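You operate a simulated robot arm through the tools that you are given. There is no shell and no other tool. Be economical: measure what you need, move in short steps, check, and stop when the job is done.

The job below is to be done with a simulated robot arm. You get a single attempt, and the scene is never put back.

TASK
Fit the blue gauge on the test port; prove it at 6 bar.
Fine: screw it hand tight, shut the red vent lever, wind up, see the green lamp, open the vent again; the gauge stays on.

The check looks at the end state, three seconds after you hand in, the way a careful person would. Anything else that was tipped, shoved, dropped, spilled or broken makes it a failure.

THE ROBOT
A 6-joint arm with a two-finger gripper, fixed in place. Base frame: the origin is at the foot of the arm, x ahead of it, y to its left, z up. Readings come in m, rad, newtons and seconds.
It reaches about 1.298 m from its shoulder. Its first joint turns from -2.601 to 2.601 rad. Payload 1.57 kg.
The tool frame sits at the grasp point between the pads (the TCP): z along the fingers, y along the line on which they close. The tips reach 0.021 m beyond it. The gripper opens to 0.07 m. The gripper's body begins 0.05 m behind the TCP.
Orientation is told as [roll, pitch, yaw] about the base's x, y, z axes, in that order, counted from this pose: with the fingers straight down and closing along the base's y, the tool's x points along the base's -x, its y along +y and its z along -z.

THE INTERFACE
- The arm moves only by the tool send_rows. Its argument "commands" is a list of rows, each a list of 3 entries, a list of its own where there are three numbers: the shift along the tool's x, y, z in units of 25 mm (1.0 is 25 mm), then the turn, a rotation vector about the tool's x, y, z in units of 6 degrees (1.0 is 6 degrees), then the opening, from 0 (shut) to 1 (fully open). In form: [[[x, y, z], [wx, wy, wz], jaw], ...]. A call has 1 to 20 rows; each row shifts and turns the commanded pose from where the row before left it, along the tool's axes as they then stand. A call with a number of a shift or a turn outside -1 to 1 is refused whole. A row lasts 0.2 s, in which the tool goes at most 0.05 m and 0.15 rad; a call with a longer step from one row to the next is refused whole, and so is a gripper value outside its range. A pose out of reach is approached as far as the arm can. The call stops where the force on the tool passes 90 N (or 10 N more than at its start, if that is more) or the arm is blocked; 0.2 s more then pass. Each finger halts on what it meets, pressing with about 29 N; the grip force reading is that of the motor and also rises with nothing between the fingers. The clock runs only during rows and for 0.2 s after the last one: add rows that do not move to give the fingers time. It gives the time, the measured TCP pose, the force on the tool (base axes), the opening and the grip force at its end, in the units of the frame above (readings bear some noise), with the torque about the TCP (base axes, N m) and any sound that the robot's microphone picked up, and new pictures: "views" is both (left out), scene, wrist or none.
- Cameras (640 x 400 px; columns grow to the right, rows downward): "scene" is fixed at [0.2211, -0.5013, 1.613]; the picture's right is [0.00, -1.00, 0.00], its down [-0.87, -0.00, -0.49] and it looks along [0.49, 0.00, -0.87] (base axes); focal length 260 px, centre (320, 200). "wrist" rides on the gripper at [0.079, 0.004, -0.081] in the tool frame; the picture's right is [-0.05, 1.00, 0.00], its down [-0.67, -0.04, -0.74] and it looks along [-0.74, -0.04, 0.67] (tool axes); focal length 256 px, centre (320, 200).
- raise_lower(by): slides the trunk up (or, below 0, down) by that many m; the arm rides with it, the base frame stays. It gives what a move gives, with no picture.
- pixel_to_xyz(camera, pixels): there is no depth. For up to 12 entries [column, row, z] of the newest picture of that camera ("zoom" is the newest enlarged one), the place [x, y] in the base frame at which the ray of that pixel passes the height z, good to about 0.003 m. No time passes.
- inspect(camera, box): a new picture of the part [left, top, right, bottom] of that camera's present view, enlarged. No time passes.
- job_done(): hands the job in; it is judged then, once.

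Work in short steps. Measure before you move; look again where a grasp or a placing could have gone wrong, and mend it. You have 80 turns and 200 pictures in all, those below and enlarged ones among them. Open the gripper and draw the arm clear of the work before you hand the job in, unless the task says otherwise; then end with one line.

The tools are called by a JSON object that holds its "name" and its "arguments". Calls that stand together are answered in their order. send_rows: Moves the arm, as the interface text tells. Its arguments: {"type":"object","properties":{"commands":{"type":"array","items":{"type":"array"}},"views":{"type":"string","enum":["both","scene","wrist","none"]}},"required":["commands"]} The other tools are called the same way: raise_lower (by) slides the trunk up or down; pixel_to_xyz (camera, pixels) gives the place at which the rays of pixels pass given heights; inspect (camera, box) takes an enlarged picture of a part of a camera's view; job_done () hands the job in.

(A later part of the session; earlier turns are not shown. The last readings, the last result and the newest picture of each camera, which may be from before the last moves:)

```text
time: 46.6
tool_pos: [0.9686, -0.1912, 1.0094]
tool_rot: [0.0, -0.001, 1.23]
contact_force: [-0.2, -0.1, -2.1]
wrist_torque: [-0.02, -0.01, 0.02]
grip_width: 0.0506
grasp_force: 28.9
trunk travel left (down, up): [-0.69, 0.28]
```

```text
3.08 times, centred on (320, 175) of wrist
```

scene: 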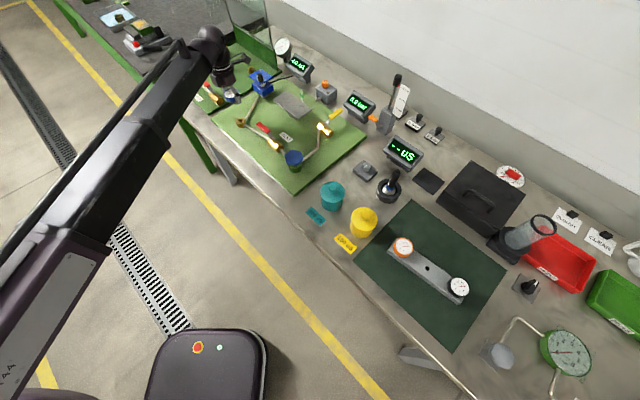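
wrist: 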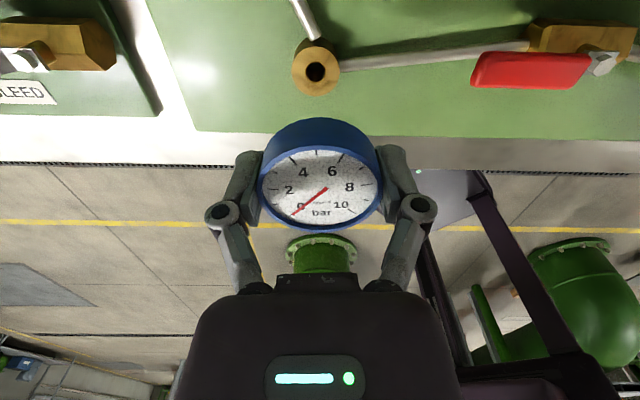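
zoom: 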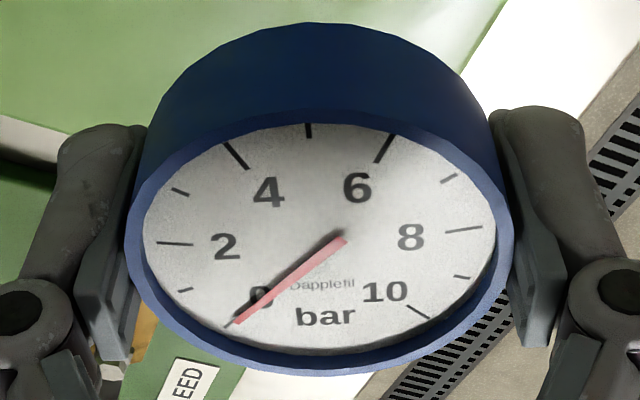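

The gauge sits near the TCP axis within a few mm. I turn back to yaw of about 2.7 and lower to just above the port to compare stem and port in the scene view.

{"name": "send_rows", "arguments": {"commands": [[[0, 0, 0], [0, 0, -1], 0.3], [[0, 0, 0], [0, 0, -1], 0.3], [[0, 0, 0], [0, 0, -1], 0.3], [[0, 0, 0], [0, 0, -1], 0.3], [[0, 0, 0], [0, 0, -1], 0.3], [[0, 0, 0], [0, 0, -1], 0.3], [[0, 0, 0], [0, 0, -1], 0.3], [[0, 0, 0], [0, 0, -1], 0.3], [[0, 0, 0], [0, 0, -1], 0.3], [[0, 0, 0], [0, 0, -1], 0.3], [[0, 0, 0], [0, 0, -1], 0.3], [[0, 0, 0], [0, 0, -1], 0.3], [[0, 0, 0], [0, 0, -1], 0.3], [[0, 0, 0], [0, 0, -1], 0.3]], "views": "none"}}

{"name": "raise_lower", "arguments": {"by": -0.045}}

{"name": "inspect", "arguments": {"camera": "scene", "box": [216, 85, 264, 130]}}

{"name": "inspect", "arguments": {"camera": "wrist", "box": [240, 40, 400, 140]}}

```text
time: 49.6
tool_pos: [0.9699, -0.1914, 1.0084]
tool_rot: [0.001, 0.0, 2.699]
contact_force: [-0.1, 0.3, -0.6]
wrist_torque: [0.02, 0.02, -0.01]
grip_width: 0.0507
grasp_force: 29.3
trunk travel left (down, up): [-0.69, 0.28]
```

```text
time: 50.5
tool_pos: [0.9689, -0.1927, 0.9626]
tool_rot: [0.0, 0.0, 2.698]
contact_force: [-0.6, -0.5, -1.0]
wrist_torque: [0.02, 0.05, 0.06]
grip_width: 0.0505
grasp_force: 29.3
trunk travel left (down, up): [-0.645, 0.325]
```

```text
8.89 times, centred on (240, 108) of scene
```

zoom: 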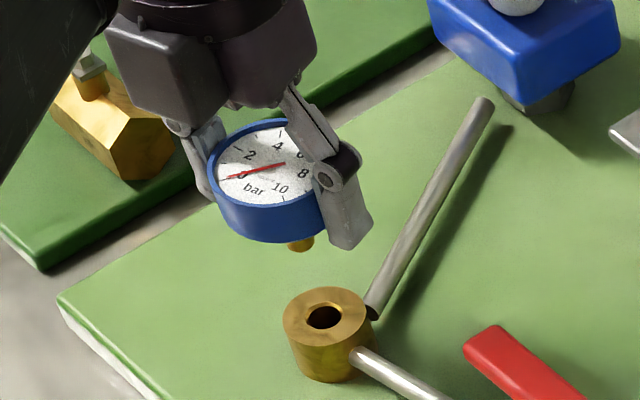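

```text
4.00 times, centred on (320, 90) of wrist
```

zoom: 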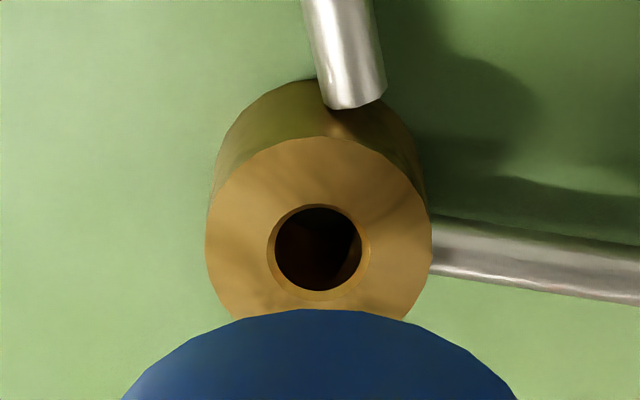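

Stem tip at zoom (301,248) lies over the port (323,316) along the vertical within about 1 mm. I lower in small steps until it touches.

{"name": "raise_lower", "arguments": {"by": -0.02}}

{"name": "inspect", "arguments": {"camera": "scene", "box": [216, 85, 264, 130]}}

```text
time: 51.1
tool_pos: [0.9682, -0.1913, 0.9436]
tool_rot: [-0.002, 0.0, 2.698]
contact_force: [0.4, 1.2, -1.5]
wrist_torque: [0.01, 0.0, 0.01]
grip_width: 0.0507
grasp_force: 29.2
trunk travel left (down, up): [-0.625, 0.345]
```

```text
8.89 times, centred on (240, 108) of scene
```

zoom: 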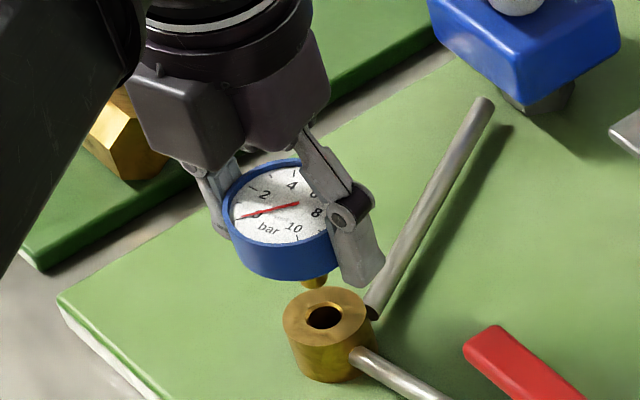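

No contact yet; the tip (314,289) is heading for the hole (323,316). I lower another 10 mm.

{"name": "raise_lower", "arguments": {"by": -0.01}}

{"name": "inspect", "arguments": {"camera": "scene", "box": [216, 85, 264, 130]}}

```text
time: 51.7
tool_pos: [0.9682, -0.1917, 0.9345]
tool_rot: [0.001, 0.001, 2.697]
contact_force: [-1.0, -0.2, -2.3]
wrist_torque: [0.01, 0.0, 0.0]
grip_width: 0.0507
grasp_force: 28.9
trunk travel left (down, up): [-0.615, 0.355]
```

```text
8.89 times, centred on (240, 108) of scene
```

zoom: 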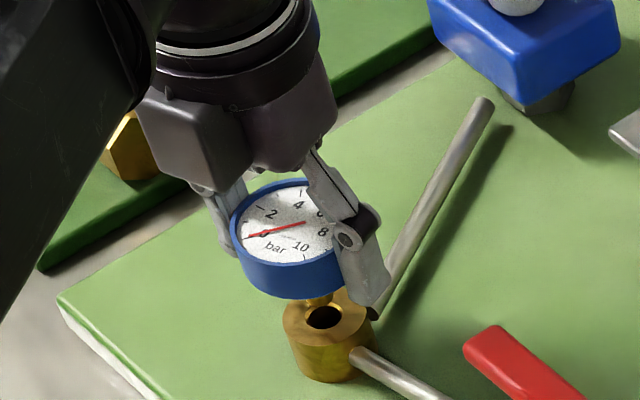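

Still free, with the tip right at the hole's rear edge in this view. I lower 6 mm more.

{"name": "raise_lower", "arguments": {"by": -0.006}}

{"name": "inspect", "arguments": {"camera": "scene", "box": [216, 85, 264, 130]}}

```text
time: 52.3
tool_pos: [0.9677, -0.1914, 0.928]
tool_rot: [0.0, -0.001, 2.696]
contact_force: [0.3, -0.1, -2.3]
wrist_torque: [-0.01, -0.02, -0.04]
grip_width: 0.0508
grasp_force: 29.2
trunk travel left (down, up): [-0.609, 0.361]
```

```text
8.89 times, centred on (240, 108) of scene
```

zoom: 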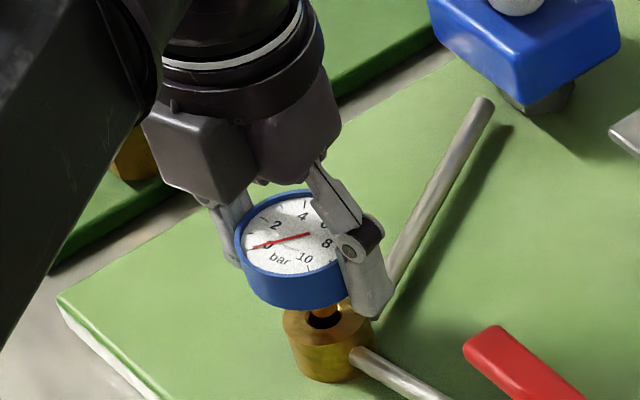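

No contact force and the stem appears to sit in the middle of the hole. I lower 5 mm more.

{"name": "raise_lower", "arguments": {"by": -0.005}}

{"name": "inspect", "arguments": {"camera": "scene", "box": [216, 85, 264, 130]}}

```text
time: 52.8
tool_pos: [0.969, -0.19, 0.9226]
tool_rot: [0.0, 0.0, 2.696]
contact_force: [0.1, 0.1, -0.8]
wrist_torque: [-0.02, 0.0, 0.01]
grip_width: 0.0503
grasp_force: 28.7
trunk travel left (down, up): [-0.604, 0.366]
```

```text
8.89 times, centred on (240, 108) of scene
```

zoom: 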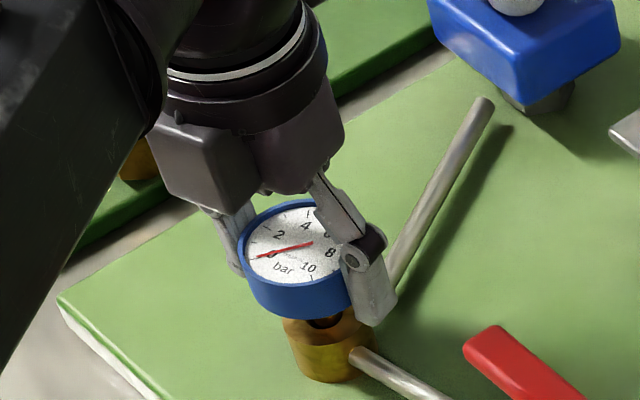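

Still free of force. I lower another 4 mm.

{"name": "raise_lower", "arguments": {"by": -0.004}}

{"name": "raise_lower", "arguments": {"by": -0.003}}

{"name": "inspect", "arguments": {"camera": "scene", "box": [216, 85, 264, 130]}}

```text
time: 53.3
tool_pos: [0.9681, -0.1905, 0.9205]
tool_rot: [0.001, 0.003, 2.697]
contact_force: [-3.0, 2.8, 6.3]
wrist_torque: [0.09, 0.05, 0.0]
grip_width: 0.0506
grasp_force: 28.8
trunk travel left (down, up): [-0.6, 0.37]
```

```text
time: 53.9
tool_pos: [0.9681, -0.1905, 0.9165]
tool_rot: [0.001, 0.001, 2.697]
contact_force: [1.2, 4.2, 18.2]
wrist_torque: [0.0, -0.08, -0.05]
grip_width: 0.0507
grasp_force: 29.1
trunk travel left (down, up): [-0.597, 0.373]
```

```text
8.89 times, centred on (240, 108) of scene
```

zoom: 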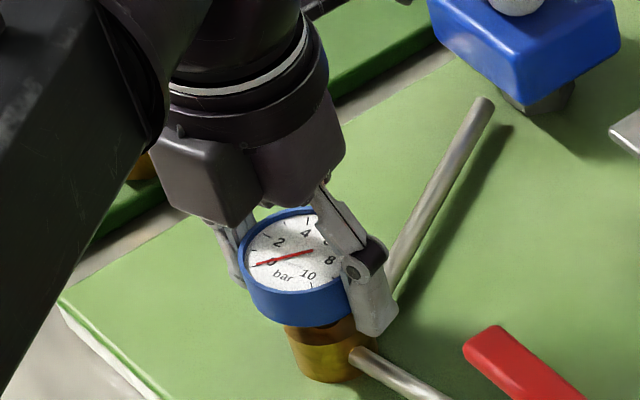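

Contact at TCP about 0.919 with 18 N down and little side load, so the stem is at the thread start. I turn clockwise (tool +z) 60° and watch the force and torque.

{"name": "send_rows", "arguments": {"commands": [[[0, 0, 0], [0, 0, 1], 0.3], [[0, 0, 0], [0, 0, 1], 0.3], [[0, 0, 0], [0, 0, 1], 0.3], [[0, 0, 0], [0, 0, 1], 0.3], [[0, 0, 0], [0, 0, 1], 0.3], [[0, 0, 0], [0, 0, 1], 0.3], [[0, 0, 0], [0, 0, 1], 0.3], [[0, 0, 0], [0, 0, 1], 0.3], [[0, 0, 0], [0, 0, 1], 0.3], [[0, 0, 0], [0, 0, 1], 0.3]], "views": "wrist"}}

```text
time: 56.1
tool_pos: [0.9686, -0.19, 0.9164]
tool_rot: [0.0, 0.0, 1.647]
contact_force: [17.0, 3.9, 15.3]
wrist_torque: [0.03, -0.27, 0.0]
grip_width: 0.0505
grasp_force: 29.2
trunk travel left (down, up): [-0.597, 0.373]
```

wrist: 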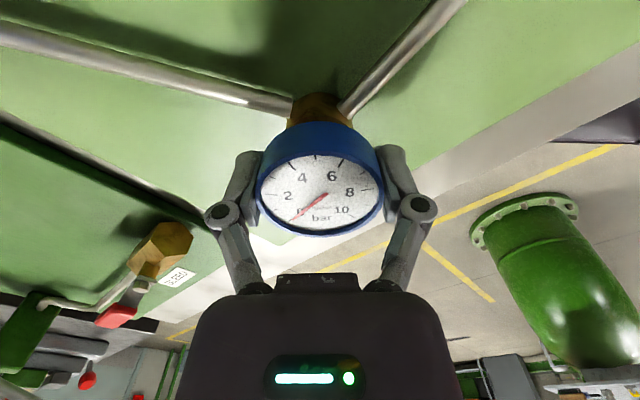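

A side load of 17 N along the jaws shows the axis is about 2.5 mm off in x. I correct that and keep turning.

{"name": "send_rows", "arguments": {"commands": [[[0.03, -0.1, 0], [0, 0, 0], 0.3], [[0, 0, 0], [0, 0, 0], 0.3]], "views": "none"}}

{"name": "send_rows", "arguments": {"commands": [[[0, 0, 0], [0, 0, 1], 0.3], [[0, 0, 0], [0, 0, 1], 0.3], [[0, 0, 0], [0, 0, 1], 0.3], [[0, 0, 0], [0, 0, 1], 0.3], [[0, 0, 0], [0, 0, 1], 0.3], [[0, 0, 0], [0, 0, 1], 0.3], [[0, 0, 0], [0, 0, 1], 0.3], [[0, 0, 0], [0, 0, 1], 0.3], [[0, 0, 0], [0, 0, 1], 0.3], [[0, 0, 0], [0, 0, 1], 0.3], [[0, 0, 0], [0, 0, 1], 0.3], [[0, 0, 0], [0, 0, 1], 0.3], [[0, 0, 0], [0, 0, 1], 0.3], [[0, 0, 0], [0, 0, 1], 0.3], [[0, 0, 0], [0, 0, 1], 0.3], [[0, 0, 0], [0, 0, 1], 0.3], [[0, 0, 0], [0, 0, 1], 0.3]], "views": "wrist"}}

```text
time: 56.7
tool_pos: [0.9689, -0.1904, 0.9154]
tool_rot: [0.001, -0.001, 1.649]
contact_force: [2.5, 8.3, 6.7]
wrist_torque: [0.04, -0.15, 0.01]
grip_width: 0.0506
grasp_force: 28.8
trunk travel left (down, up): [-0.597, 0.373]
```

```text
time: 60.3
tool_pos: [0.9691, -0.1924, 0.9169]
tool_rot: [-0.004, 0.004, -0.132]
contact_force: [-20.1, 17.3, -13.2]
wrist_torque: [-0.07, 0.13, -0.04]
grip_width: 0.0504
grasp_force: 28.8
trunk travel left (down, up): [-0.597, 0.373]
```

wrist: 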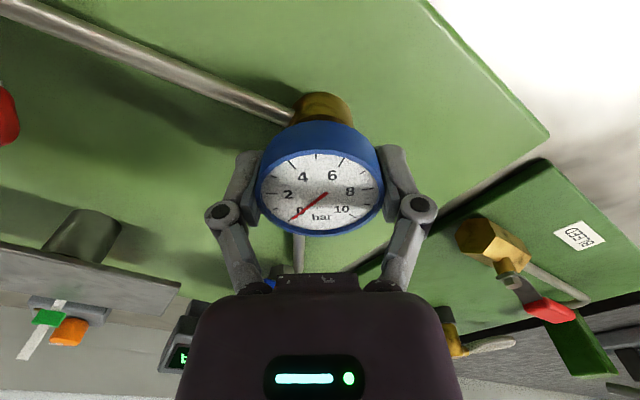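

Axial force went to -13 N: the gauge is drawing itself in, so the thread is engaged. I follow it down 2 mm and relieve the side load (gauge about 2 mm off the TCP).

{"name": "raise_lower", "arguments": {"by": -0.002}}

{"name": "send_rows", "arguments": {"commands": [[[0.12, 0.09, 0], [0, 0, 0], 0.3], [[0, 0, 0], [0, 0, 0], 0.3]], "views": "none"}}

```text
time: 60.8
tool_pos: [0.9702, -0.1923, 0.9157]
tool_rot: [-0.001, -0.002, -0.131]
contact_force: [-10.5, 13.1, 8.5]
wrist_torque: [0.11, 0.39, -0.01]
grip_width: 0.0505
grasp_force: 28.8
trunk travel left (down, up): [-0.595, 0.375]
```

```text
time: 61.4
tool_pos: [0.9685, -0.192, 0.9135]
tool_rot: [-0.002, -0.004, -0.133]
contact_force: [11.7, -4.6, 16.0]
wrist_torque: [-0.04, -0.1, 0.01]
grip_width: 0.0507
grasp_force: 29.1
trunk travel left (down, up): [-0.595, 0.375]
```

Slightly overshot, so I back off half and turn on another 90°.

{"name": "send_rows", "arguments": {"commands": [[[-0.05, -0.02, 0], [0, 0, 0], 0.3], [[0, 0, 0], [0, 0, 1], 0.3], [[0, 0, 0], [0, 0, 1], 0.3], [[0, 0, 0], [0, 0, 1], 0.3], [[0, 0, 0], [0, 0, 1], 0.3], [[0, 0, 0], [0, 0, 1], 0.3], [[0, 0, 0], [0, 0, 1], 0.3], [[0, 0, 0], [0, 0, 1], 0.3], [[0, 0, 0], [0, 0, 1], 0.3], [[0, 0, 0], [0, 0, 1], 0.3], [[0, 0, 0], [0, 0, 1], 0.3], [[0, 0, 0], [0, 0, 1], 0.3], [[0, 0, 0], [0, 0, 1], 0.3], [[0, 0, 0], [0, 0, 1], 0.3], [[0, 0, 0], [0, 0, 1], 0.3], [[0, 0, 0], [0, 0, 1], 0.3]], "views": "wrist"}}

```text
time: 64.8
tool_pos: [0.9687, -0.1912, 0.9144]
tool_rot: [-0.001, 0.0, -1.705]
contact_force: [-19.1, -9.2, -9.5]
wrist_torque: [-0.12, 0.01, 0.01]
grip_width: 0.0503
grasp_force: 29.4
trunk travel left (down, up): [-0.595, 0.375]
```

wrist: 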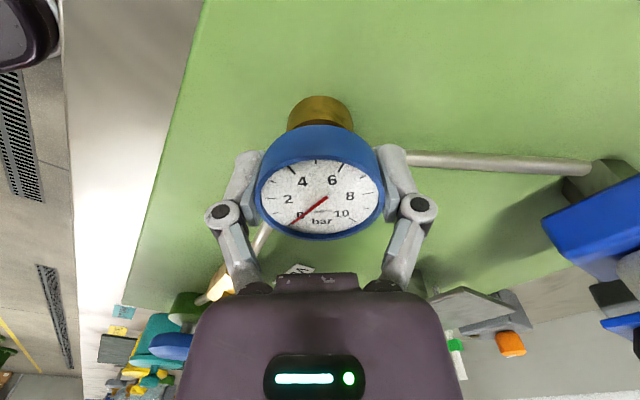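

Axial load again went negative (-9.5 N), so it pulls in. I check progress in the scene view.

{"name": "inspect", "arguments": {"camera": "scene", "box": [216, 85, 264, 130]}}

{"name": "raise_lower", "arguments": {"by": -0.001}}

```text
8.89 times, centred on (240, 108) of scene
```

zoom: 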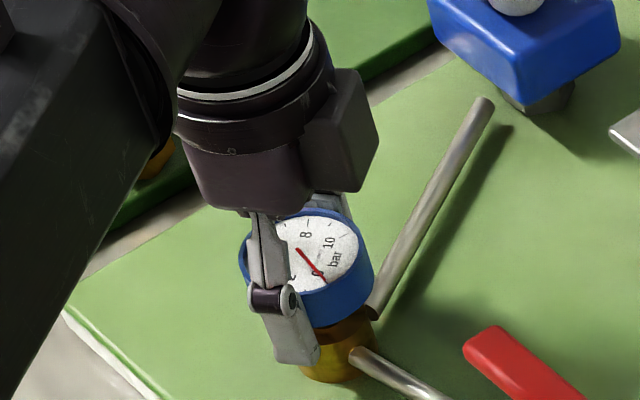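

```text
time: 65.3
tool_pos: [0.9677, -0.1913, 0.9135]
tool_rot: [0.0, 0.0, -1.702]
contact_force: [-19.3, -9.9, -2.3]
wrist_torque: [-0.11, 0.24, 0.01]
grip_width: 0.0502
grasp_force: 29.4
trunk travel left (down, up): [-0.594, 0.376]
```

Still turning in freely with almost no torque. I open the jaws here to regrasp and look at the gauge alone.

{"name": "send_rows", "arguments": {"commands": [[[0, 0, 0], [0, 0, 0], 0.85], [[0, 0, 0], [0, 0, 0], 1], [[0, 0, 0], [0, 0, 0], 1]], "views": "wrist"}}

{"name": "inspect", "arguments": {"camera": "wrist", "box": [220, 80, 420, 250]}}

```text
time: 66.1
tool_pos: [0.9691, -0.1905, 0.9124]
tool_rot: [0.0, 0.0, -1.702]
contact_force: [-0.2, 0.7, 0.0]
wrist_torque: [-0.01, 0.02, 0.02]
grip_width: 0.0702
grasp_force: 0.0
trunk travel left (down, up): [-0.594, 0.376]
```

wrist: 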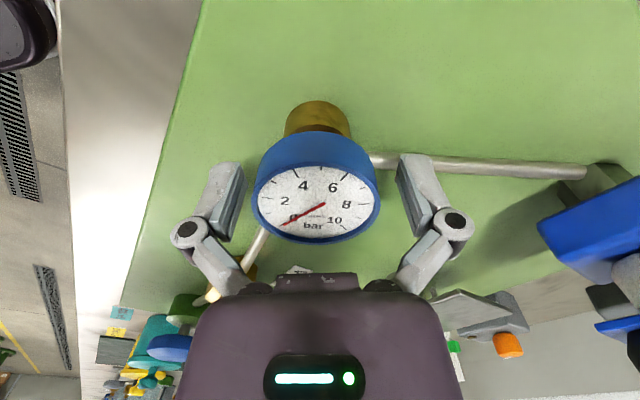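

```text
2.35 times, centred on (320, 165) of wrist
```

zoom: 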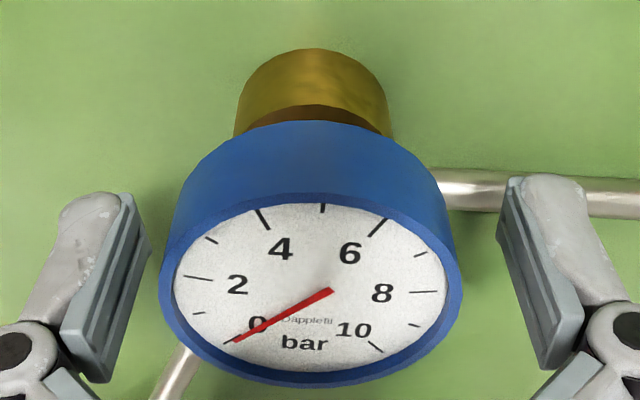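

The gauge stands straight and engaged, its centre about (-2.3,-1.9) mm off the TCP in tool x and y, i.e. at (0.967,-0.193). I recentre, raise 5 mm and swing the open jaws back for the next stroke.

{"name": "raise_lower", "arguments": {"by": 0.005}}

{"name": "send_rows", "arguments": {"commands": [[[-0.09, -0.076, 0], [0, 0, 0], 1], [[0, 0, 0], [0, 0, -1], 1], [[0, 0, 0], [0, 0, -1], 1], [[0, 0, 0], [0, 0, -1], 1], [[0, 0, 0], [0, 0, -1], 1], [[0, 0, 0], [0, 0, -1], 1], [[0, 0, 0], [0, 0, -1], 1], [[0, 0, 0], [0, 0, -1], 1], [[0, 0, 0], [0, 0, -1], 1], [[0, 0, 0], [0, 0, -1], 1], [[0, 0, 0], [0, 0, -1], 1], [[0, 0, 0], [0, 0, -1], 1], [[0, 0, 0], [0, 0, -1], 1], [[0, 0, 0], [0, 0, -1], 1], [[0, 0, 0], [0, 0, -1], 1], [[0, 0, 0], [0, 0, -1], 1], [[0, 0, 0], [0, 0, -1], 1], [[0, 0, 0], [0, 0, -1], 1], [[0, 0, 0], [0, 0, -1], 1], [[0, 0, 0], [0, 0, -1], 1]], "views": "none"}}

{"name": "send_rows", "arguments": {"commands": [[[0, 0, 0], [0, 0, -1], 1], [[0, 0, 0], [0, 0, -1], 1], [[0, 0, 0], [0, 0, -1], 1], [[0, 0, 0], [0, 0, -1], 1], [[0, 0, 0], [0, 0, -1], 1], [[0, 0, 0], [0, 0, -1], 1], [[0, 0, 0], [0, 0, -1], 1], [[0, 0, 0], [0, 0, -1], 1], [[0, 0, 0], [0, 0, -1], 1], [[0, 0, 0], [0, 0, -1], 1], [[0, 0, 0], [0, 0, -1], 1], [[0, 0, 0], [0, 0, -1], 1], [[0, 0, 0], [0, 0, -1], 1], [[0, 0, 0], [0, 0, -1], 1], [[0, 0, 0], [0, 0, -1], 1], [[0, 0, 0], [0, 0, -1], 1], [[0, 0, 0], [0, 0, -1], 1], [[0, 0, 0], [0, 0, -1], 1], [[0, 0, 0], [0, 0, -1], 1], [[0, 0, 0], [0, 0, -1], 1]], "views": "none"}}

{"name": "send_rows", "arguments": {"commands": [[[0, 0, 0], [0, 0, -1], 1], [[0, 0, 0], [0, 0, -1], 1], [[0, 0, 0], [0, 0, -1], 1], [[0, 0, 0], [0, 0, 0], 1]], "views": "none"}}

{"name": "inspect", "arguments": {"camera": "wrist", "box": [220, 80, 420, 250]}}

```text
time: 66.6
tool_pos: [0.971, -0.1897, 0.9173]
tool_rot: [0.0, 0.0, -1.702]
contact_force: [0.5, -0.6, -0.1]
wrist_torque: [-0.02, -0.01, 0.02]
grip_width: 0.07
grasp_force: 0.1
trunk travel left (down, up): [-0.599, 0.371]
```

```text
time: 70.8
tool_pos: [0.968, -0.1928, 0.9167]
tool_rot: [-0.002, 0.0, 0.289]
contact_force: [0.2, -0.7, -0.2]
wrist_torque: [0.01, 0.01, 0.01]
grip_width: 0.0699
grasp_force: 0.0
trunk travel left (down, up): [-0.599, 0.371]
```

```text
time: 75.0
tool_pos: [0.9687, -0.192, 0.9174]
tool_rot: [0.0, 0.0, 2.384]
contact_force: [-0.4, 0.5, -0.1]
wrist_torque: [0.05, 0.01, 0.03]
grip_width: 0.0701
grasp_force: 0.0
trunk travel left (down, up): [-0.599, 0.371]
```

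```text
time: 76.0
tool_pos: [0.9686, -0.192, 0.9171]
tool_rot: [0.002, 0.0, 2.697]
contact_force: [0.3, 0.3, 0.6]
wrist_torque: [-0.04, 0.02, 0.03]
grip_width: 0.0702
grasp_force: 0.1
trunk travel left (down, up): [-0.599, 0.371]
```

```text
2.35 times, centred on (320, 165) of wrist
```

zoom: 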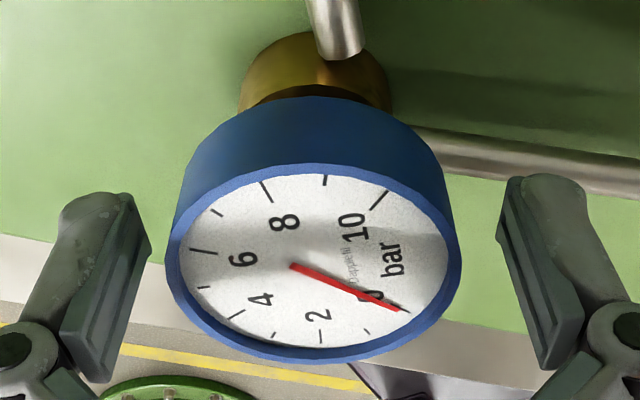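

The gauge is about 1.8 mm off in both tool axes. I shift partway, then close and read the side force.

{"name": "send_rows", "arguments": {"commands": [[[0.05, -0.05, 0], [0, 0, 0], 1], [[0, 0, 0], [0, 0, 0], 0.6], [[0, 0, 0], [0, 0, 0], 0.3], [[0, 0, 0], [0, 0, 0], 0.3], [[0, 0, 0], [0, 0, 0], 0.3], [[0, 0, 0], [0, 0, 0], 0.3]], "views": "none"}}

{"name": "send_rows", "arguments": {"commands": [[[0, 0, 0], [0, 0, 1], 0.3], [[0, 0, 0], [0, 0, 1], 0.3], [[0, 0, 0], [0, 0, 1], 0.3], [[0, 0, 0], [0, 0, 1], 0.3], [[0, 0, 0], [0, 0, 1], 0.3], [[0, 0, 0], [0, 0, 1], 0.3], [[0, 0, 0], [0, 0, 1], 0.3], [[0, 0, 0], [0, 0, 1], 0.3], [[0, 0, 0], [0, 0, 1], 0.3], [[0, 0, 0], [0, 0, 1], 0.3]], "views": "none"}}

```text
time: 77.4
tool_pos: [0.9702, -0.1916, 0.9189]
tool_rot: [-0.002, -0.001, 2.693]
contact_force: [3.5, -1.6, 7.2]
wrist_torque: [-0.07, -0.05, -0.03]
grip_width: 0.0498
grasp_force: 29.1
trunk travel left (down, up): [-0.599, 0.371]
```

```text
time: 79.6
tool_pos: [0.9696, -0.1911, 0.9177]
tool_rot: [0.001, -0.001, 1.647]
contact_force: [-15.5, 2.1, -6.4]
wrist_torque: [0.0, 0.04, 0.04]
grip_width: 0.0498
grasp_force: 29.2
trunk travel left (down, up): [-0.599, 0.371]
```

It engages well, with little torque. I relieve the x load, follow down 1 mm, and turn another 114°.

{"name": "raise_lower", "arguments": {"by": -0.001}}

{"name": "send_rows", "arguments": {"commands": [[[0, 0.085, 0], [0, 0, 0], 0.3], [[0, 0, 0], [0, 0, 1], 0.3], [[0, 0, 0], [0, 0, 1], 0.3], [[0, 0, 0], [0, 0, 1], 0.3], [[0, 0, 0], [0, 0, 1], 0.3], [[0, 0, 0], [0, 0, 1], 0.3], [[0, 0, 0], [0, 0, 1], 0.3], [[0, 0, 0], [0, 0, 1], 0.3], [[0, 0, 0], [0, 0, 1], 0.3], [[0, 0, 0], [0, 0, 1], 0.3], [[0, 0, 0], [0, 0, 1], 0.3], [[0, 0, 0], [0, 0, 1], 0.3], [[0, 0, 0], [0, 0, 1], 0.3], [[0, 0, 0], [0, 0, 1], 0.3], [[0, 0, 0], [0, 0, 1], 0.3], [[0, 0, 0], [0, 0, 1], 0.3]], "views": "none"}}

```text
time: 80.1
tool_pos: [0.9689, -0.192, 0.9185]
tool_rot: [0.0, 0.0, 1.647]
contact_force: [-14.6, 2.2, 0.1]
wrist_torque: [0.07, 0.18, -0.04]
grip_width: 0.0494
grasp_force: 29.0
trunk travel left (down, up): [-0.598, 0.372]
```

```text
time: 83.5
tool_pos: [0.9672, -0.1912, 0.9165]
tool_rot: [0.001, 0.0, 0.077]
contact_force: [-1.4, 8.9, 3.4]
wrist_torque: [0.13, -0.01, 0.0]
grip_width: 0.0494
grasp_force: 28.8
trunk travel left (down, up): [-0.598, 0.372]
```

Loads are small. I trim y slightly and turn on, then check that the dial is turning with the jaws.

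{"name": "send_rows", "arguments": {"commands": [[[0, 0.05, 0], [0, 0, 0], 0.3], [[0, 0, 0], [0, 0, 1], 0.3], [[0, 0, 0], [0, 0, 1], 0.3], [[0, 0, 0], [0, 0, 1], 0.3], [[0, 0, 0], [0, 0, 1], 0.3], [[0, 0, 0], [0, 0, 1], 0.3], [[0, 0, 0], [0, 0, 1], 0.3], [[0, 0, 0], [0, 0, 1], 0.3], [[0, 0, 0], [0, 0, 1], 0.3], [[0, 0, 0], [0, 0, 1], 0.3], [[0, 0, 0], [0, 0, 1], 0.3], [[0, 0, 0], [0, 0, 1], 0.3], [[0, 0, 0], [0, 0, 1], 0.3], [[0, 0, 0], [0, 0, 1], 0.3], [[0, 0, 0], [0, 0, 1], 0.3], [[0, 0, 0], [0, 0, 1], 0.3], [[0, 0, 0], [0, 0, 1], 0.3], [[0, 0, 0], [0, 0, 1], 0.3]], "views": "none"}}

{"name": "inspect", "arguments": {"camera": "wrist", "box": [220, 80, 420, 250]}}

```text
time: 87.3
tool_pos: [0.9694, -0.1904, 0.9166]
tool_rot: [0.003, -0.001, -1.702]
contact_force: [8.5, 14.1, 5.0]
wrist_torque: [0.19, -0.04, 0.04]
grip_width: 0.0492
grasp_force: 28.8
trunk travel left (down, up): [-0.598, 0.372]
```

```text
2.35 times, centred on (320, 165) of wrist
```

zoom: 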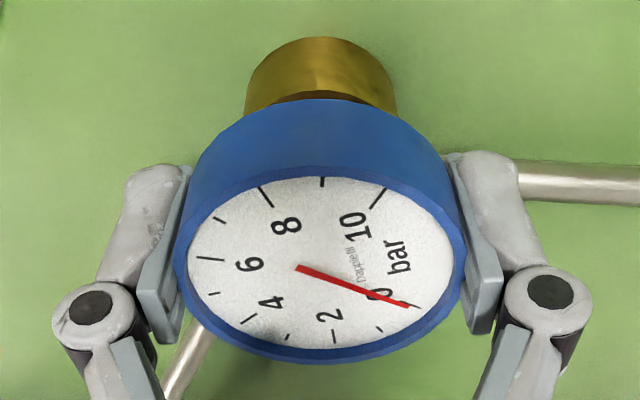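

The dial turns with the jaws and is dropping (about 2 mm per stroke). I turn on to find the lower yaw limit.

{"name": "send_rows", "arguments": {"commands": [[[0.05, 0.03, 0], [0, 0, 0], 0.3], [[0, 0, 0], [0, 0, 1], 0.3], [[0, 0, 0], [0, 0, 1], 0.3], [[0, 0, 0], [0, 0, 1], 0.3], [[0, 0, 0], [0, 0, 1], 0.3], [[0, 0, 0], [0, 0, 1], 0.3], [[0, 0, 0], [0, 0, 1], 0.3], [[0, 0, 0], [0, 0, 1], 0.3], [[0, 0, 0], [0, 0, 1], 0.3], [[0, 0, 0], [0, 0, 1], 0.3], [[0, 0, 0], [0, 0, 1], 0.3]], "views": "none"}}

{"name": "inspect", "arguments": {"camera": "scene", "box": [216, 85, 264, 130]}}

```text
time: 89.7
tool_pos: [0.9693, -0.1912, 0.9175]
tool_rot: [0.0, 0.001, -2.752]
contact_force: [1.1, 0.4, -1.1]
wrist_torque: [0.01, 0.0, 0.01]
grip_width: 0.0494
grasp_force: 29.2
trunk travel left (down, up): [-0.598, 0.372]
```

```text
8.89 times, centred on (240, 108) of scene
```

zoom: 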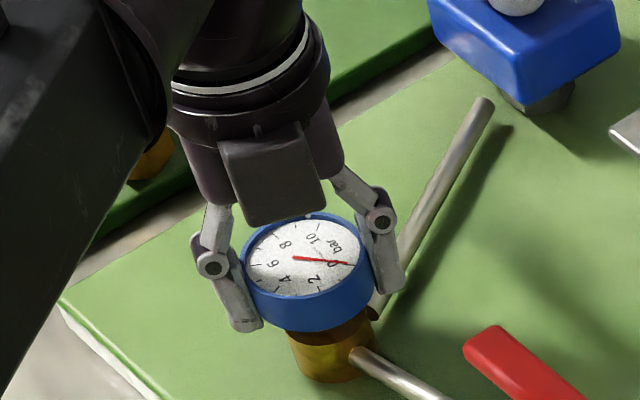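

Forces are nearly zero, so I test whether the thread truly holds by raising 1.5 mm.

{"name": "raise_lower", "arguments": {"by": 0.0015}}

```text
time: 90.2
tool_pos: [0.9689, -0.1913, 0.9157]
tool_rot: [0.0, -0.003, -2.75]
contact_force: [-3.4, -0.5, -14.2]
wrist_torque: [-0.03, 0.02, 0.01]
grip_width: 0.0495
grasp_force: 29.2
trunk travel left (down, up): [-0.599, 0.371]
```

The thread holds (-14 N on lifting). I open, recentre 2.8 mm forward, and swing back to yaw 2.7 for another stroke.

{"name": "send_rows", "arguments": {"commands": [[[0, 0, 0], [0, 0, 0], 1], [[0, 0, 0], [0, 0, 0], 1], [[-0.11, 0, 0], [0, 0, 0], 1], [[0, 0, 0], [0, 0, -1], 1], [[0, 0, 0], [0, 0, -1], 1], [[0, 0, 0], [0, 0, -1], 1], [[0, 0, 0], [0, 0, -1], 1], [[0, 0, 0], [0, 0, -1], 1], [[0, 0, 0], [0, 0, -1], 1], [[0, 0, 0], [0, 0, -1], 1], [[0, 0, 0], [0, 0, -1], 1], [[0, 0, 0], [0, 0, -1], 1], [[0, 0, 0], [0, 0, -1], 1], [[0, 0, 0], [0, 0, -1], 1], [[0, 0, 0], [0, 0, -1], 1], [[0, 0, 0], [0, 0, -1], 1], [[0, 0, 0], [0, 0, -1], 1], [[0, 0, 0], [0, 0, -1], 1], [[0, 0, 0], [0, 0, -1], 1]], "views": "none"}}

{"name": "inspect", "arguments": {"camera": "wrist", "box": [220, 80, 420, 250]}}

{"name": "send_rows", "arguments": {"commands": [[[0, 0, 0], [0, 0, -1], 1], [[0, 0, 0], [0, 0, -1], 1], [[0, 0, 0], [0, 0, -1], 1], [[0, 0, 0], [0, 0, -1], 1], [[0, 0, 0], [0, 0, -1], 1], [[0, 0, 0], [0, 0, -1], 1], [[0, 0, 0], [0, 0, -1], 1], [[0, 0, 0], [0, 0, -1], 1], [[0, 0, 0], [0, 0, -1], 1], [[0, 0, 0], [0, 0, -1], 1], [[0, 0, 0], [0, 0, -1], 1], [[0, 0, 0], [0, 0, -1], 1], [[0, 0, 0], [0, 0, -1], 1], [[0, 0, 0], [0, 0, -1], 1], [[0, 0, 0], [0, 0, -1], 1], [[0, 0, 0], [0, 0, -1], 1], [[0, 0, 0], [0, 0, -1], 1], [[0, 0, 0], [0, 0, -1], 1], [[0, 0, 0], [0, 0, -1], 1], [[0, 0, 0], [0, 0, -1], 1]], "views": "none"}}

{"name": "send_rows", "arguments": {"commands": [[[0, 0, 0], [0, 0, -1], 1], [[0, 0, 0], [0, 0, -1], 1], [[0, 0, 0], [0, 0, -1], 1], [[0, 0, 0], [0, 0, -1], 1], [[0, 0, 0], [0, 0, -1], 1], [[0, 0, 0], [0, 0, -1], 1], [[0, 0, 0], [0, 0, -1], 1], [[0, 0, 0], [0, 0, -1], 1], [[0, 0, 0], [0, 0, -1], 1], [[0, 0, 0], [0, 0, -1], 1], [[0, 0, 0], [0, 0, -1], 1], [[0, 0, 0], [0, 0, -1], 1], [[0, 0, 0], [0, 0, -1], 1], [[0, 0, 0], [0, 0, -1], 1], [[0, 0, 0], [0, 0, -1], 1], [[0, 0, 0], [0, 0, 0], 1]], "views": "none"}}

{"name": "inspect", "arguments": {"camera": "wrist", "box": [220, 80, 420, 250]}}

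```text
time: 94.2
tool_pos: [0.9657, -0.1897, 0.9192]
tool_rot: [-0.001, 0.001, -1.071]
contact_force: [0.1, 0.0, -0.4]
wrist_torque: [0.01, 0.0, 0.0]
grip_width: 0.0699
grasp_force: 0.0
trunk travel left (down, up): [-0.599, 0.371]
```

```text
2.35 times, centred on (320, 165) of wrist
```

zoom: 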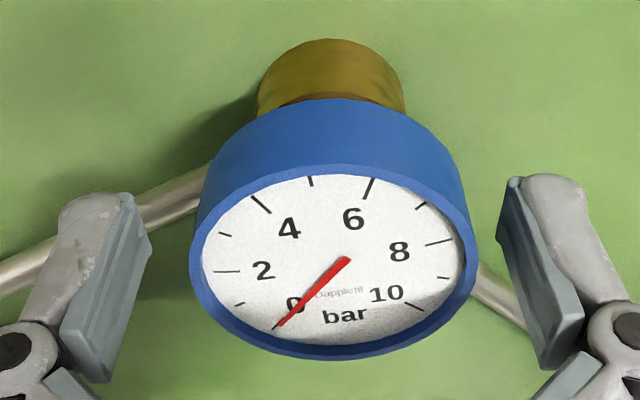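

```text
time: 98.5
tool_pos: [0.9666, -0.1917, 0.9174]
tool_rot: [-0.001, 0.001, 1.023]
contact_force: [-0.6, 0.4, -0.1]
wrist_torque: [-0.02, 0.0, 0.0]
grip_width: 0.07
grasp_force: 0.1
trunk travel left (down, up): [-0.599, 0.371]
```

```text
time: 101.8
tool_pos: [0.9668, -0.1919, 0.9179]
tool_rot: [0.001, 0.0, 2.594]
contact_force: [0.1, -0.2, 0.1]
wrist_torque: [0.02, 0.02, 0.0]
grip_width: 0.0699
grasp_force: 0.1
trunk travel left (down, up): [-0.599, 0.371]
```

```text
2.35 times, centred on (320, 165) of wrist
```

zoom: 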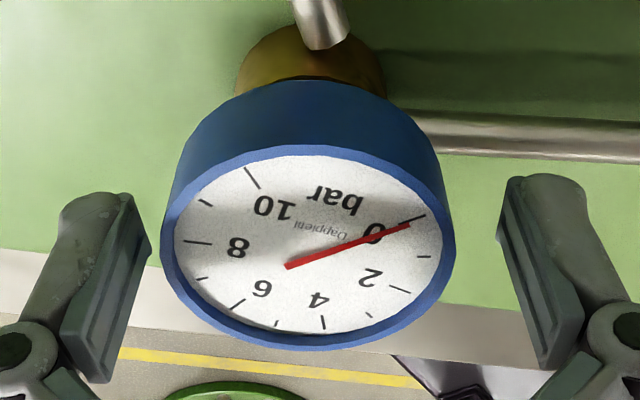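

Two opposed views agree: the axis is at TCP+(2.0,1.9) mm, i.e. (0.9687,-0.190). I shift there, close, and make the stroke with readings between.

{"name": "send_rows", "arguments": {"commands": [[[0.03, -0.104, 0], [0, 0, 0], 1], [[0, 0, 0], [0, 0, 0], 0.6], [[0, 0, 0], [0, 0, 0], 0.3], [[0, 0, 0], [0, 0, 0], 0.3], [[0, 0, 0], [0, 0, 0], 0.3], [[0, 0, 0], [0, 0, 0], 0.3]], "views": "none"}}

{"name": "send_rows", "arguments": {"commands": [[[0, 0, 0], [0, 0, 1], 0.3], [[0, 0, 0], [0, 0, 1], 0.3], [[0, 0, 0], [0, 0, 1], 0.3], [[0, 0, 0], [0, 0, 1], 0.3], [[0, 0, 0], [0, 0, 1], 0.3], [[0, 0, 0], [0, 0, 1], 0.3], [[0, 0, 0], [0, 0, 1], 0.3], [[0, 0, 0], [0, 0, 1], 0.3], [[0, 0, 0], [0, 0, 1], 0.3], [[0, 0, 0], [0, 0, 1], 0.3], [[0, 0, 0], [0, 0, 1], 0.3], [[0, 0, 0], [0, 0, 1], 0.3], [[0, 0, 0], [0, 0, 1], 0.3], [[0, 0, 0], [0, 0, 1], 0.3], [[0, 0, 0], [0, 0, 1], 0.3]], "views": "none"}}

```text
time: 103.2
tool_pos: [0.968, -0.1907, 0.9189]
tool_rot: [0.0, 0.0, 2.591]
contact_force: [-0.8, -7.8, 5.3]
wrist_torque: [-0.14, 0.03, 0.0]
grip_width: 0.05
grasp_force: 28.9
trunk travel left (down, up): [-0.599, 0.371]
```

```text
time: 106.5
tool_pos: [0.9689, -0.1896, 0.9183]
tool_rot: [-0.001, 0.0, 1.018]
contact_force: [6.2, -3.3, 4.1]
wrist_torque: [-0.05, -0.08, -0.02]
grip_width: 0.0499
grasp_force: 28.6
trunk travel left (down, up): [-0.599, 0.371]
```

Side loads are small now. I continue the stroke to yaw of about -2.75.

{"name": "send_rows", "arguments": {"commands": [[[0, 0, 0], [0, 0, 1], 0.3], [[0, 0, 0], [0, 0, 1], 0.3], [[0, 0, 0], [0, 0, 1], 0.3], [[0, 0, 0], [0, 0, 1], 0.3], [[0, 0, 0], [0, 0, 1], 0.3], [[0, 0, 0], [0, 0, 1], 0.3], [[0, 0, 0], [0, 0, 1], 0.3], [[0, 0, 0], [0, 0, 1], 0.3], [[0, 0, 0], [0, 0, 1], 0.3], [[0, 0, 0], [0, 0, 1], 0.3], [[0, 0, 0], [0, 0, 1], 0.3], [[0, 0, 0], [0, 0, 1], 0.3], [[0, 0, 0], [0, 0, 1], 0.3], [[0, 0, 0], [0, 0, 1], 0.3], [[0, 0, 0], [0, 0, 1], 0.3], [[0, 0, 0], [0, 0, 1], 0.3], [[0, 0, 0], [0, 0, 1], 0.3], [[0, 0, 0], [0, 0, 1], 0.3]], "views": "none"}}

{"name": "send_rows", "arguments": {"commands": [[[0, 0, 0], [0, 0, 1], 0.3], [[0, 0, 0], [0, 0, 1], 0.3], [[0, 0, 0], [0, 0, 1], 0.3], [[0, 0, 0], [0, 0, 1], 0.3], [[0, 0, 0], [0, 0, 1], 0.3], [[0, 0, 0], [0, 0, 1], 0.3], [[0, 0, 0], [0, 0, 1], 0.3], [[0, 0, 0], [0, 0, 1], 0.3], [[0, 0, 0], [0, 0, 1], 0.3], [[0, 0, 0], [0, 0, 1], 0.3], [[0, 0, 0], [0, 0, 1], 0.3], [[0, 0, 0], [0, 0, 1], 0.3], [[0, 0, 0], [0, 0, 1], 0.3], [[0, 0, 0], [0, 0, 1], 0.3], [[0, 0, 0], [0, 0, 1], 0.3], [[0, 0, 0], [0, 0, 1], 0.3], [[0, 0, 0], [0, 0, 1], 0.3], [[0, 0, 0], [0, 0, 1], 0.3]], "views": "none"}}

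{"name": "inspect", "arguments": {"camera": "wrist", "box": [220, 80, 420, 250]}}

{"name": "inspect", "arguments": {"camera": "scene", "box": [216, 85, 264, 130]}}

```text
time: 110.2
tool_pos: [0.9666, -0.1904, 0.9177]
tool_rot: [0.001, 0.003, -0.868]
contact_force: [7.8, -13.1, -0.6]
wrist_torque: [-0.12, -0.26, 0.03]
grip_width: 0.0493
grasp_force: 28.9
trunk travel left (down, up): [-0.599, 0.371]
```

```text
time: 114.0
tool_pos: [0.9694, -0.1909, 0.9169]
tool_rot: [0.001, 0.0, -2.753]
contact_force: [5.9, -15.5, -4.8]
wrist_torque: [-0.12, -0.26, 0.02]
grip_width: 0.0493
grasp_force: 29.3
trunk travel left (down, up): [-0.599, 0.371]
```

```text
2.35 times, centred on (320, 165) of wrist
```

zoom: 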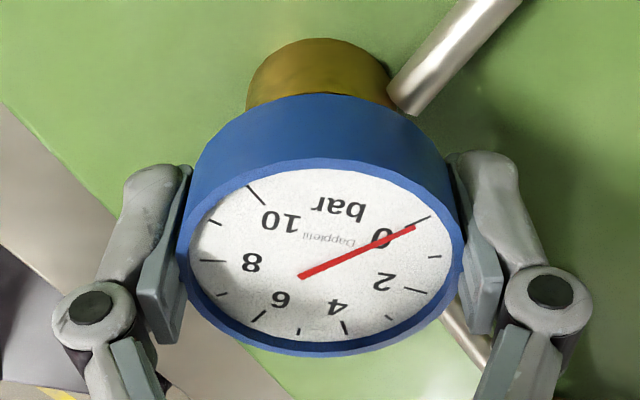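

```text
8.89 times, centred on (240, 108) of scene
```

zoom: 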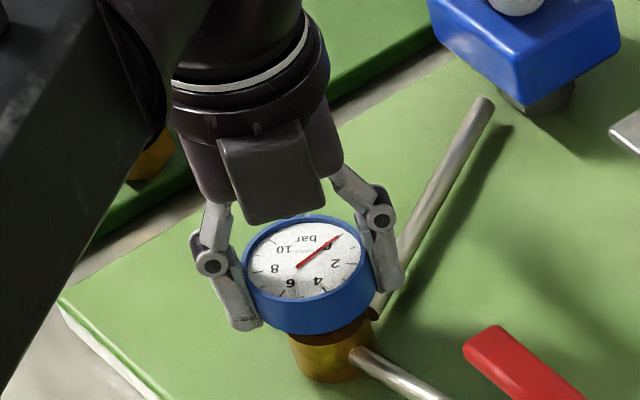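

Per stroke it drops only about 1.4 mm (a normal pipe-thread pitch), so more turns are needed. I run a complete open, swing-back, close and stroke cycle with a small centring trim and 1 mm down.

{"name": "send_rows", "arguments": {"commands": [[[0, 0, 0], [0, 0, 0], 1], [[0, 0.065, 0], [0, 0, 0], 1], [[0, 0, 0], [0, 0, -1], 1], [[0, 0, 0], [0, 0, -1], 1], [[0, 0, 0], [0, 0, -1], 1], [[0, 0, 0], [0, 0, -1], 1], [[0, 0, 0], [0, 0, -1], 1], [[0, 0, 0], [0, 0, -1], 1], [[0, 0, 0], [0, 0, -1], 1], [[0, 0, 0], [0, 0, -1], 1], [[0, 0, 0], [0, 0, -1], 1], [[0, 0, 0], [0, 0, -1], 1], [[0, 0, 0], [0, 0, -1], 1], [[0, 0, 0], [0, 0, -1], 1], [[0, 0, 0], [0, 0, -1], 1], [[0, 0, 0], [0, 0, -1], 1], [[0, 0, 0], [0, 0, -1], 1], [[0, 0, 0], [0, 0, -1], 1], [[0, 0, 0], [0, 0, -1], 1], [[0, 0, 0], [0, 0, -1], 1]], "views": "none"}}

{"name": "send_rows", "arguments": {"commands": [[[0, 0, 0], [0, 0, -1], 1], [[0, 0, 0], [0, 0, -1], 1], [[0, 0, 0], [0, 0, -1], 1], [[0, 0, 0], [0, 0, -1], 1], [[0, 0, 0], [0, 0, -1], 1], [[0, 0, 0], [0, 0, -1], 1], [[0, 0, 0], [0, 0, -1], 1], [[0, 0, 0], [0, 0, -1], 1], [[0, 0, 0], [0, 0, -1], 1], [[0, 0, 0], [0, 0, -1], 1], [[0, 0, 0], [0, 0, -1], 1], [[0, 0, 0], [0, 0, -1], 1], [[0, 0, 0], [0, 0, -1], 1], [[0, 0, 0], [0, 0, -1], 1], [[0, 0, 0], [0, 0, -1], 1], [[0, 0, 0], [0, 0, -1], 1], [[0, 0, 0], [0, 0, -1], 1], [[0, 0, 0], [0, 0, -1], 1], [[0, 0, 0], [0, 0, -1], 1], [[0, 0, 0], [0, 0, -1], 1]], "views": "none"}}

{"name": "raise_lower", "arguments": {"by": -0.001}}

{"name": "send_rows", "arguments": {"commands": [[[0, 0, 0], [0, 0, -1], 1], [[0, 0, 0], [0, 0, -1], 1], [[0, 0, 0], [0, 0, -1], 1], [[0, 0, 0], [0, 0, -1], 1], [[0, 0, 0], [0, 0, -1], 1], [[0, 0, 0], [0, 0, -1], 1], [[0, 0, 0], [0, 0, -1], 1], [[0, 0, 0], [0, 0, -1], 1], [[0, 0, 0], [0, 0, -1], 1], [[0, 0, 0], [0, 0, -1], 1], [[0, 0, 0], [0, 0, -1], 1], [[0, 0, 0], [0, 0, -1], 1], [[0, 0, 0], [0, 0, -1], 1], [[0, 0, 0], [0, 0, 0], 0.6], [[0, 0, 0], [0, 0, 0], 0.3], [[0, 0, 0], [0, 0, 0], 0.3], [[0, 0, 0], [0, 0, 0], 0.3], [[0, 0, 0], [0, 0, 0], 0.3]], "views": "none"}}

{"name": "send_rows", "arguments": {"commands": [[[0, 0, 0], [0, 0, 1], 0.3], [[0, 0, 0], [0, 0, 1], 0.3], [[0, 0, 0], [0, 0, 1], 0.3], [[0, 0, 0], [0, 0, 1], 0.3], [[0, 0, 0], [0, 0, 1], 0.3], [[0, 0, 0], [0, 0, 1], 0.3], [[0, 0, 0], [0, 0, 1], 0.3], [[0, 0, 0], [0, 0, 1], 0.3], [[0, 0, 0], [0, 0, 1], 0.3], [[0, 0, 0], [0, 0, 1], 0.3], [[0, 0, 0], [0, 0, 1], 0.3], [[0, 0, 0], [0, 0, 1], 0.3], [[0, 0, 0], [0, 0, 1], 0.3], [[0, 0, 0], [0, 0, 1], 0.3], [[0, 0, 0], [0, 0, 1], 0.3], [[0, 0, 0], [0, 0, 1], 0.3], [[0, 0, 0], [0, 0, 1], 0.3]], "views": "none"}}

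{"name": "send_rows", "arguments": {"commands": [[[0, 0, 0], [0, 0, 1], 0.3], [[0, 0, 0], [0, 0, 1], 0.3], [[0, 0, 0], [0, 0, 1], 0.3], [[0, 0, 0], [0, 0, 1], 0.3], [[0, 0, 0], [0, 0, 1], 0.3], [[0, 0, 0], [0, 0, 1], 0.3], [[0, 0, 0], [0, 0, 1], 0.3], [[0, 0, 0], [0, 0, 1], 0.3], [[0, 0, 0], [0, 0, 1], 0.3], [[0, 0, 0], [0, 0, 1], 0.3], [[0, 0, 0], [0, 0, 1], 0.3], [[0, 0, 0], [0, 0, 1], 0.3], [[0, 0, 0], [0, 0, 1], 0.3], [[0, 0, 0], [0, 0, 1], 0.3], [[0, 0, 0], [0, 0, 1], 0.3], [[0, 0, 0], [0, 0, 1], 0.3], [[0, 0, 0], [0, 0, 1], 0.3]], "views": "none"}}

{"name": "send_rows", "arguments": {"commands": [[[0, 0, 0], [0, 0, 1], 0.3], [[0, 0, 0], [0, 0, 1], 0.3], [[0, 0, 0], [0, 0, 1], 0.3], [[0, 0, 0], [0, 0, 1], 0.3], [[0, 0, 0], [0, 0, 1], 0.3], [[0, 0, 0], [0, 0, 1], 0.3], [[0, 0, 0], [0, 0, 1], 0.3], [[0, 0, 0], [0, 0, 1], 0.3], [[0, 0, 0], [0, 0, 1], 0.3], [[0, 0, 0], [0, 0, 1], 0.3], [[0, 0, 0], [0, 0, 1], 0.3], [[0, 0, 0], [0, 0, 1], 0.3], [[0, 0, 0], [0, 0, 1], 0.3], [[0, 0, 0], [0, 0, 1], 0.3], [[0, 0, 0], [0, 0, 1], 0.3], [[0, 0, 0], [0, 0, 1], 0.3], [[0, 0, 0], [0, 0, 1], 0.3]], "views": "none"}}

{"name": "inspect", "arguments": {"camera": "scene", "box": [216, 85, 264, 130]}}

{"name": "inspect", "arguments": {"camera": "wrist", "box": [220, 80, 420, 250]}}

```text
time: 118.2
tool_pos: [0.9692, -0.1901, 0.9188]
tool_rot: [-0.001, 0.0, -0.862]
contact_force: [0.1, -0.6, -0.2]
wrist_torque: [0.01, -0.03, -0.03]
grip_width: 0.0701
grasp_force: 0.1
trunk travel left (down, up): [-0.599, 0.371]
```

```text
time: 122.5
tool_pos: [0.9689, -0.1894, 0.9172]
tool_rot: [-0.001, -0.001, 1.232]
contact_force: [0.1, -1.4, -0.3]
wrist_torque: [-0.01, -0.02, 0.0]
grip_width: 0.0698
grasp_force: 0.0
trunk travel left (down, up): [-0.599, 0.371]
```

```text
time: 123.0
tool_pos: [0.9689, -0.1909, 0.9169]
tool_rot: [0.0, -0.001, 1.231]
contact_force: [0.1, 0.0, -0.9]
wrist_torque: [0.01, 0.02, -0.02]
grip_width: 0.0701
grasp_force: 0.1
trunk travel left (down, up): [-0.598, 0.372]
```

```text
time: 126.8
tool_pos: [0.969, -0.1902, 0.917]
tool_rot: [0.001, 0.0, 2.591]
contact_force: [-1.8, -6.4, 5.8]
wrist_torque: [-0.14, 0.04, 0.03]
grip_width: 0.0499
grasp_force: 29.0
trunk travel left (down, up): [-0.598, 0.372]
```

```text
time: 130.4
tool_pos: [0.9691, -0.1898, 0.9174]
tool_rot: [-0.001, -0.001, 0.81]
contact_force: [-1.0, -6.9, 2.3]
wrist_torque: [-0.12, 0.08, -0.01]
grip_width: 0.0498
grasp_force: 29.3
trunk travel left (down, up): [-0.598, 0.372]
```

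```text
time: 134.0
tool_pos: [0.9692, -0.1918, 0.9168]
tool_rot: [0.001, 0.0, -0.973]
contact_force: [3.5, -14.6, 1.7]
wrist_torque: [-0.24, -0.2, 0.0]
grip_width: 0.0492
grasp_force: 28.4
trunk travel left (down, up): [-0.598, 0.372]
```

```text
time: 137.6
tool_pos: [0.9683, -0.1905, 0.9167]
tool_rot: [-0.002, -0.002, -2.75]
contact_force: [-16.8, -2.5, -15.8]
wrist_torque: [0.04, 0.13, 0.04]
grip_width: 0.0491
grasp_force: 29.1
trunk travel left (down, up): [-0.598, 0.372]
```

```text
8.89 times, centred on (240, 108) of scene
```

zoom: 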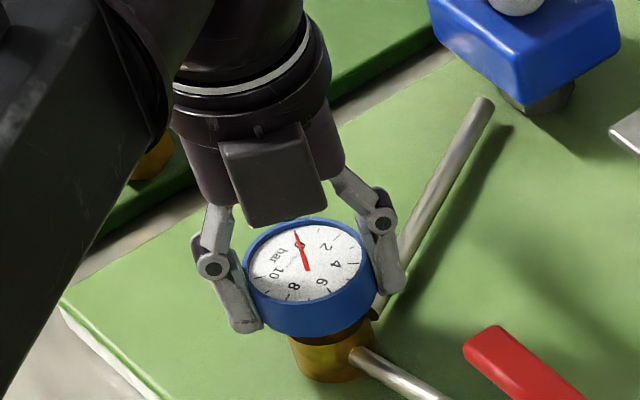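

```text
2.35 times, centred on (320, 165) of wrist
```

zoom: 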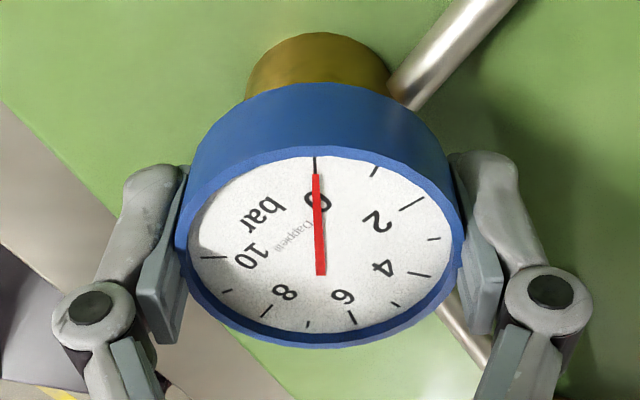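

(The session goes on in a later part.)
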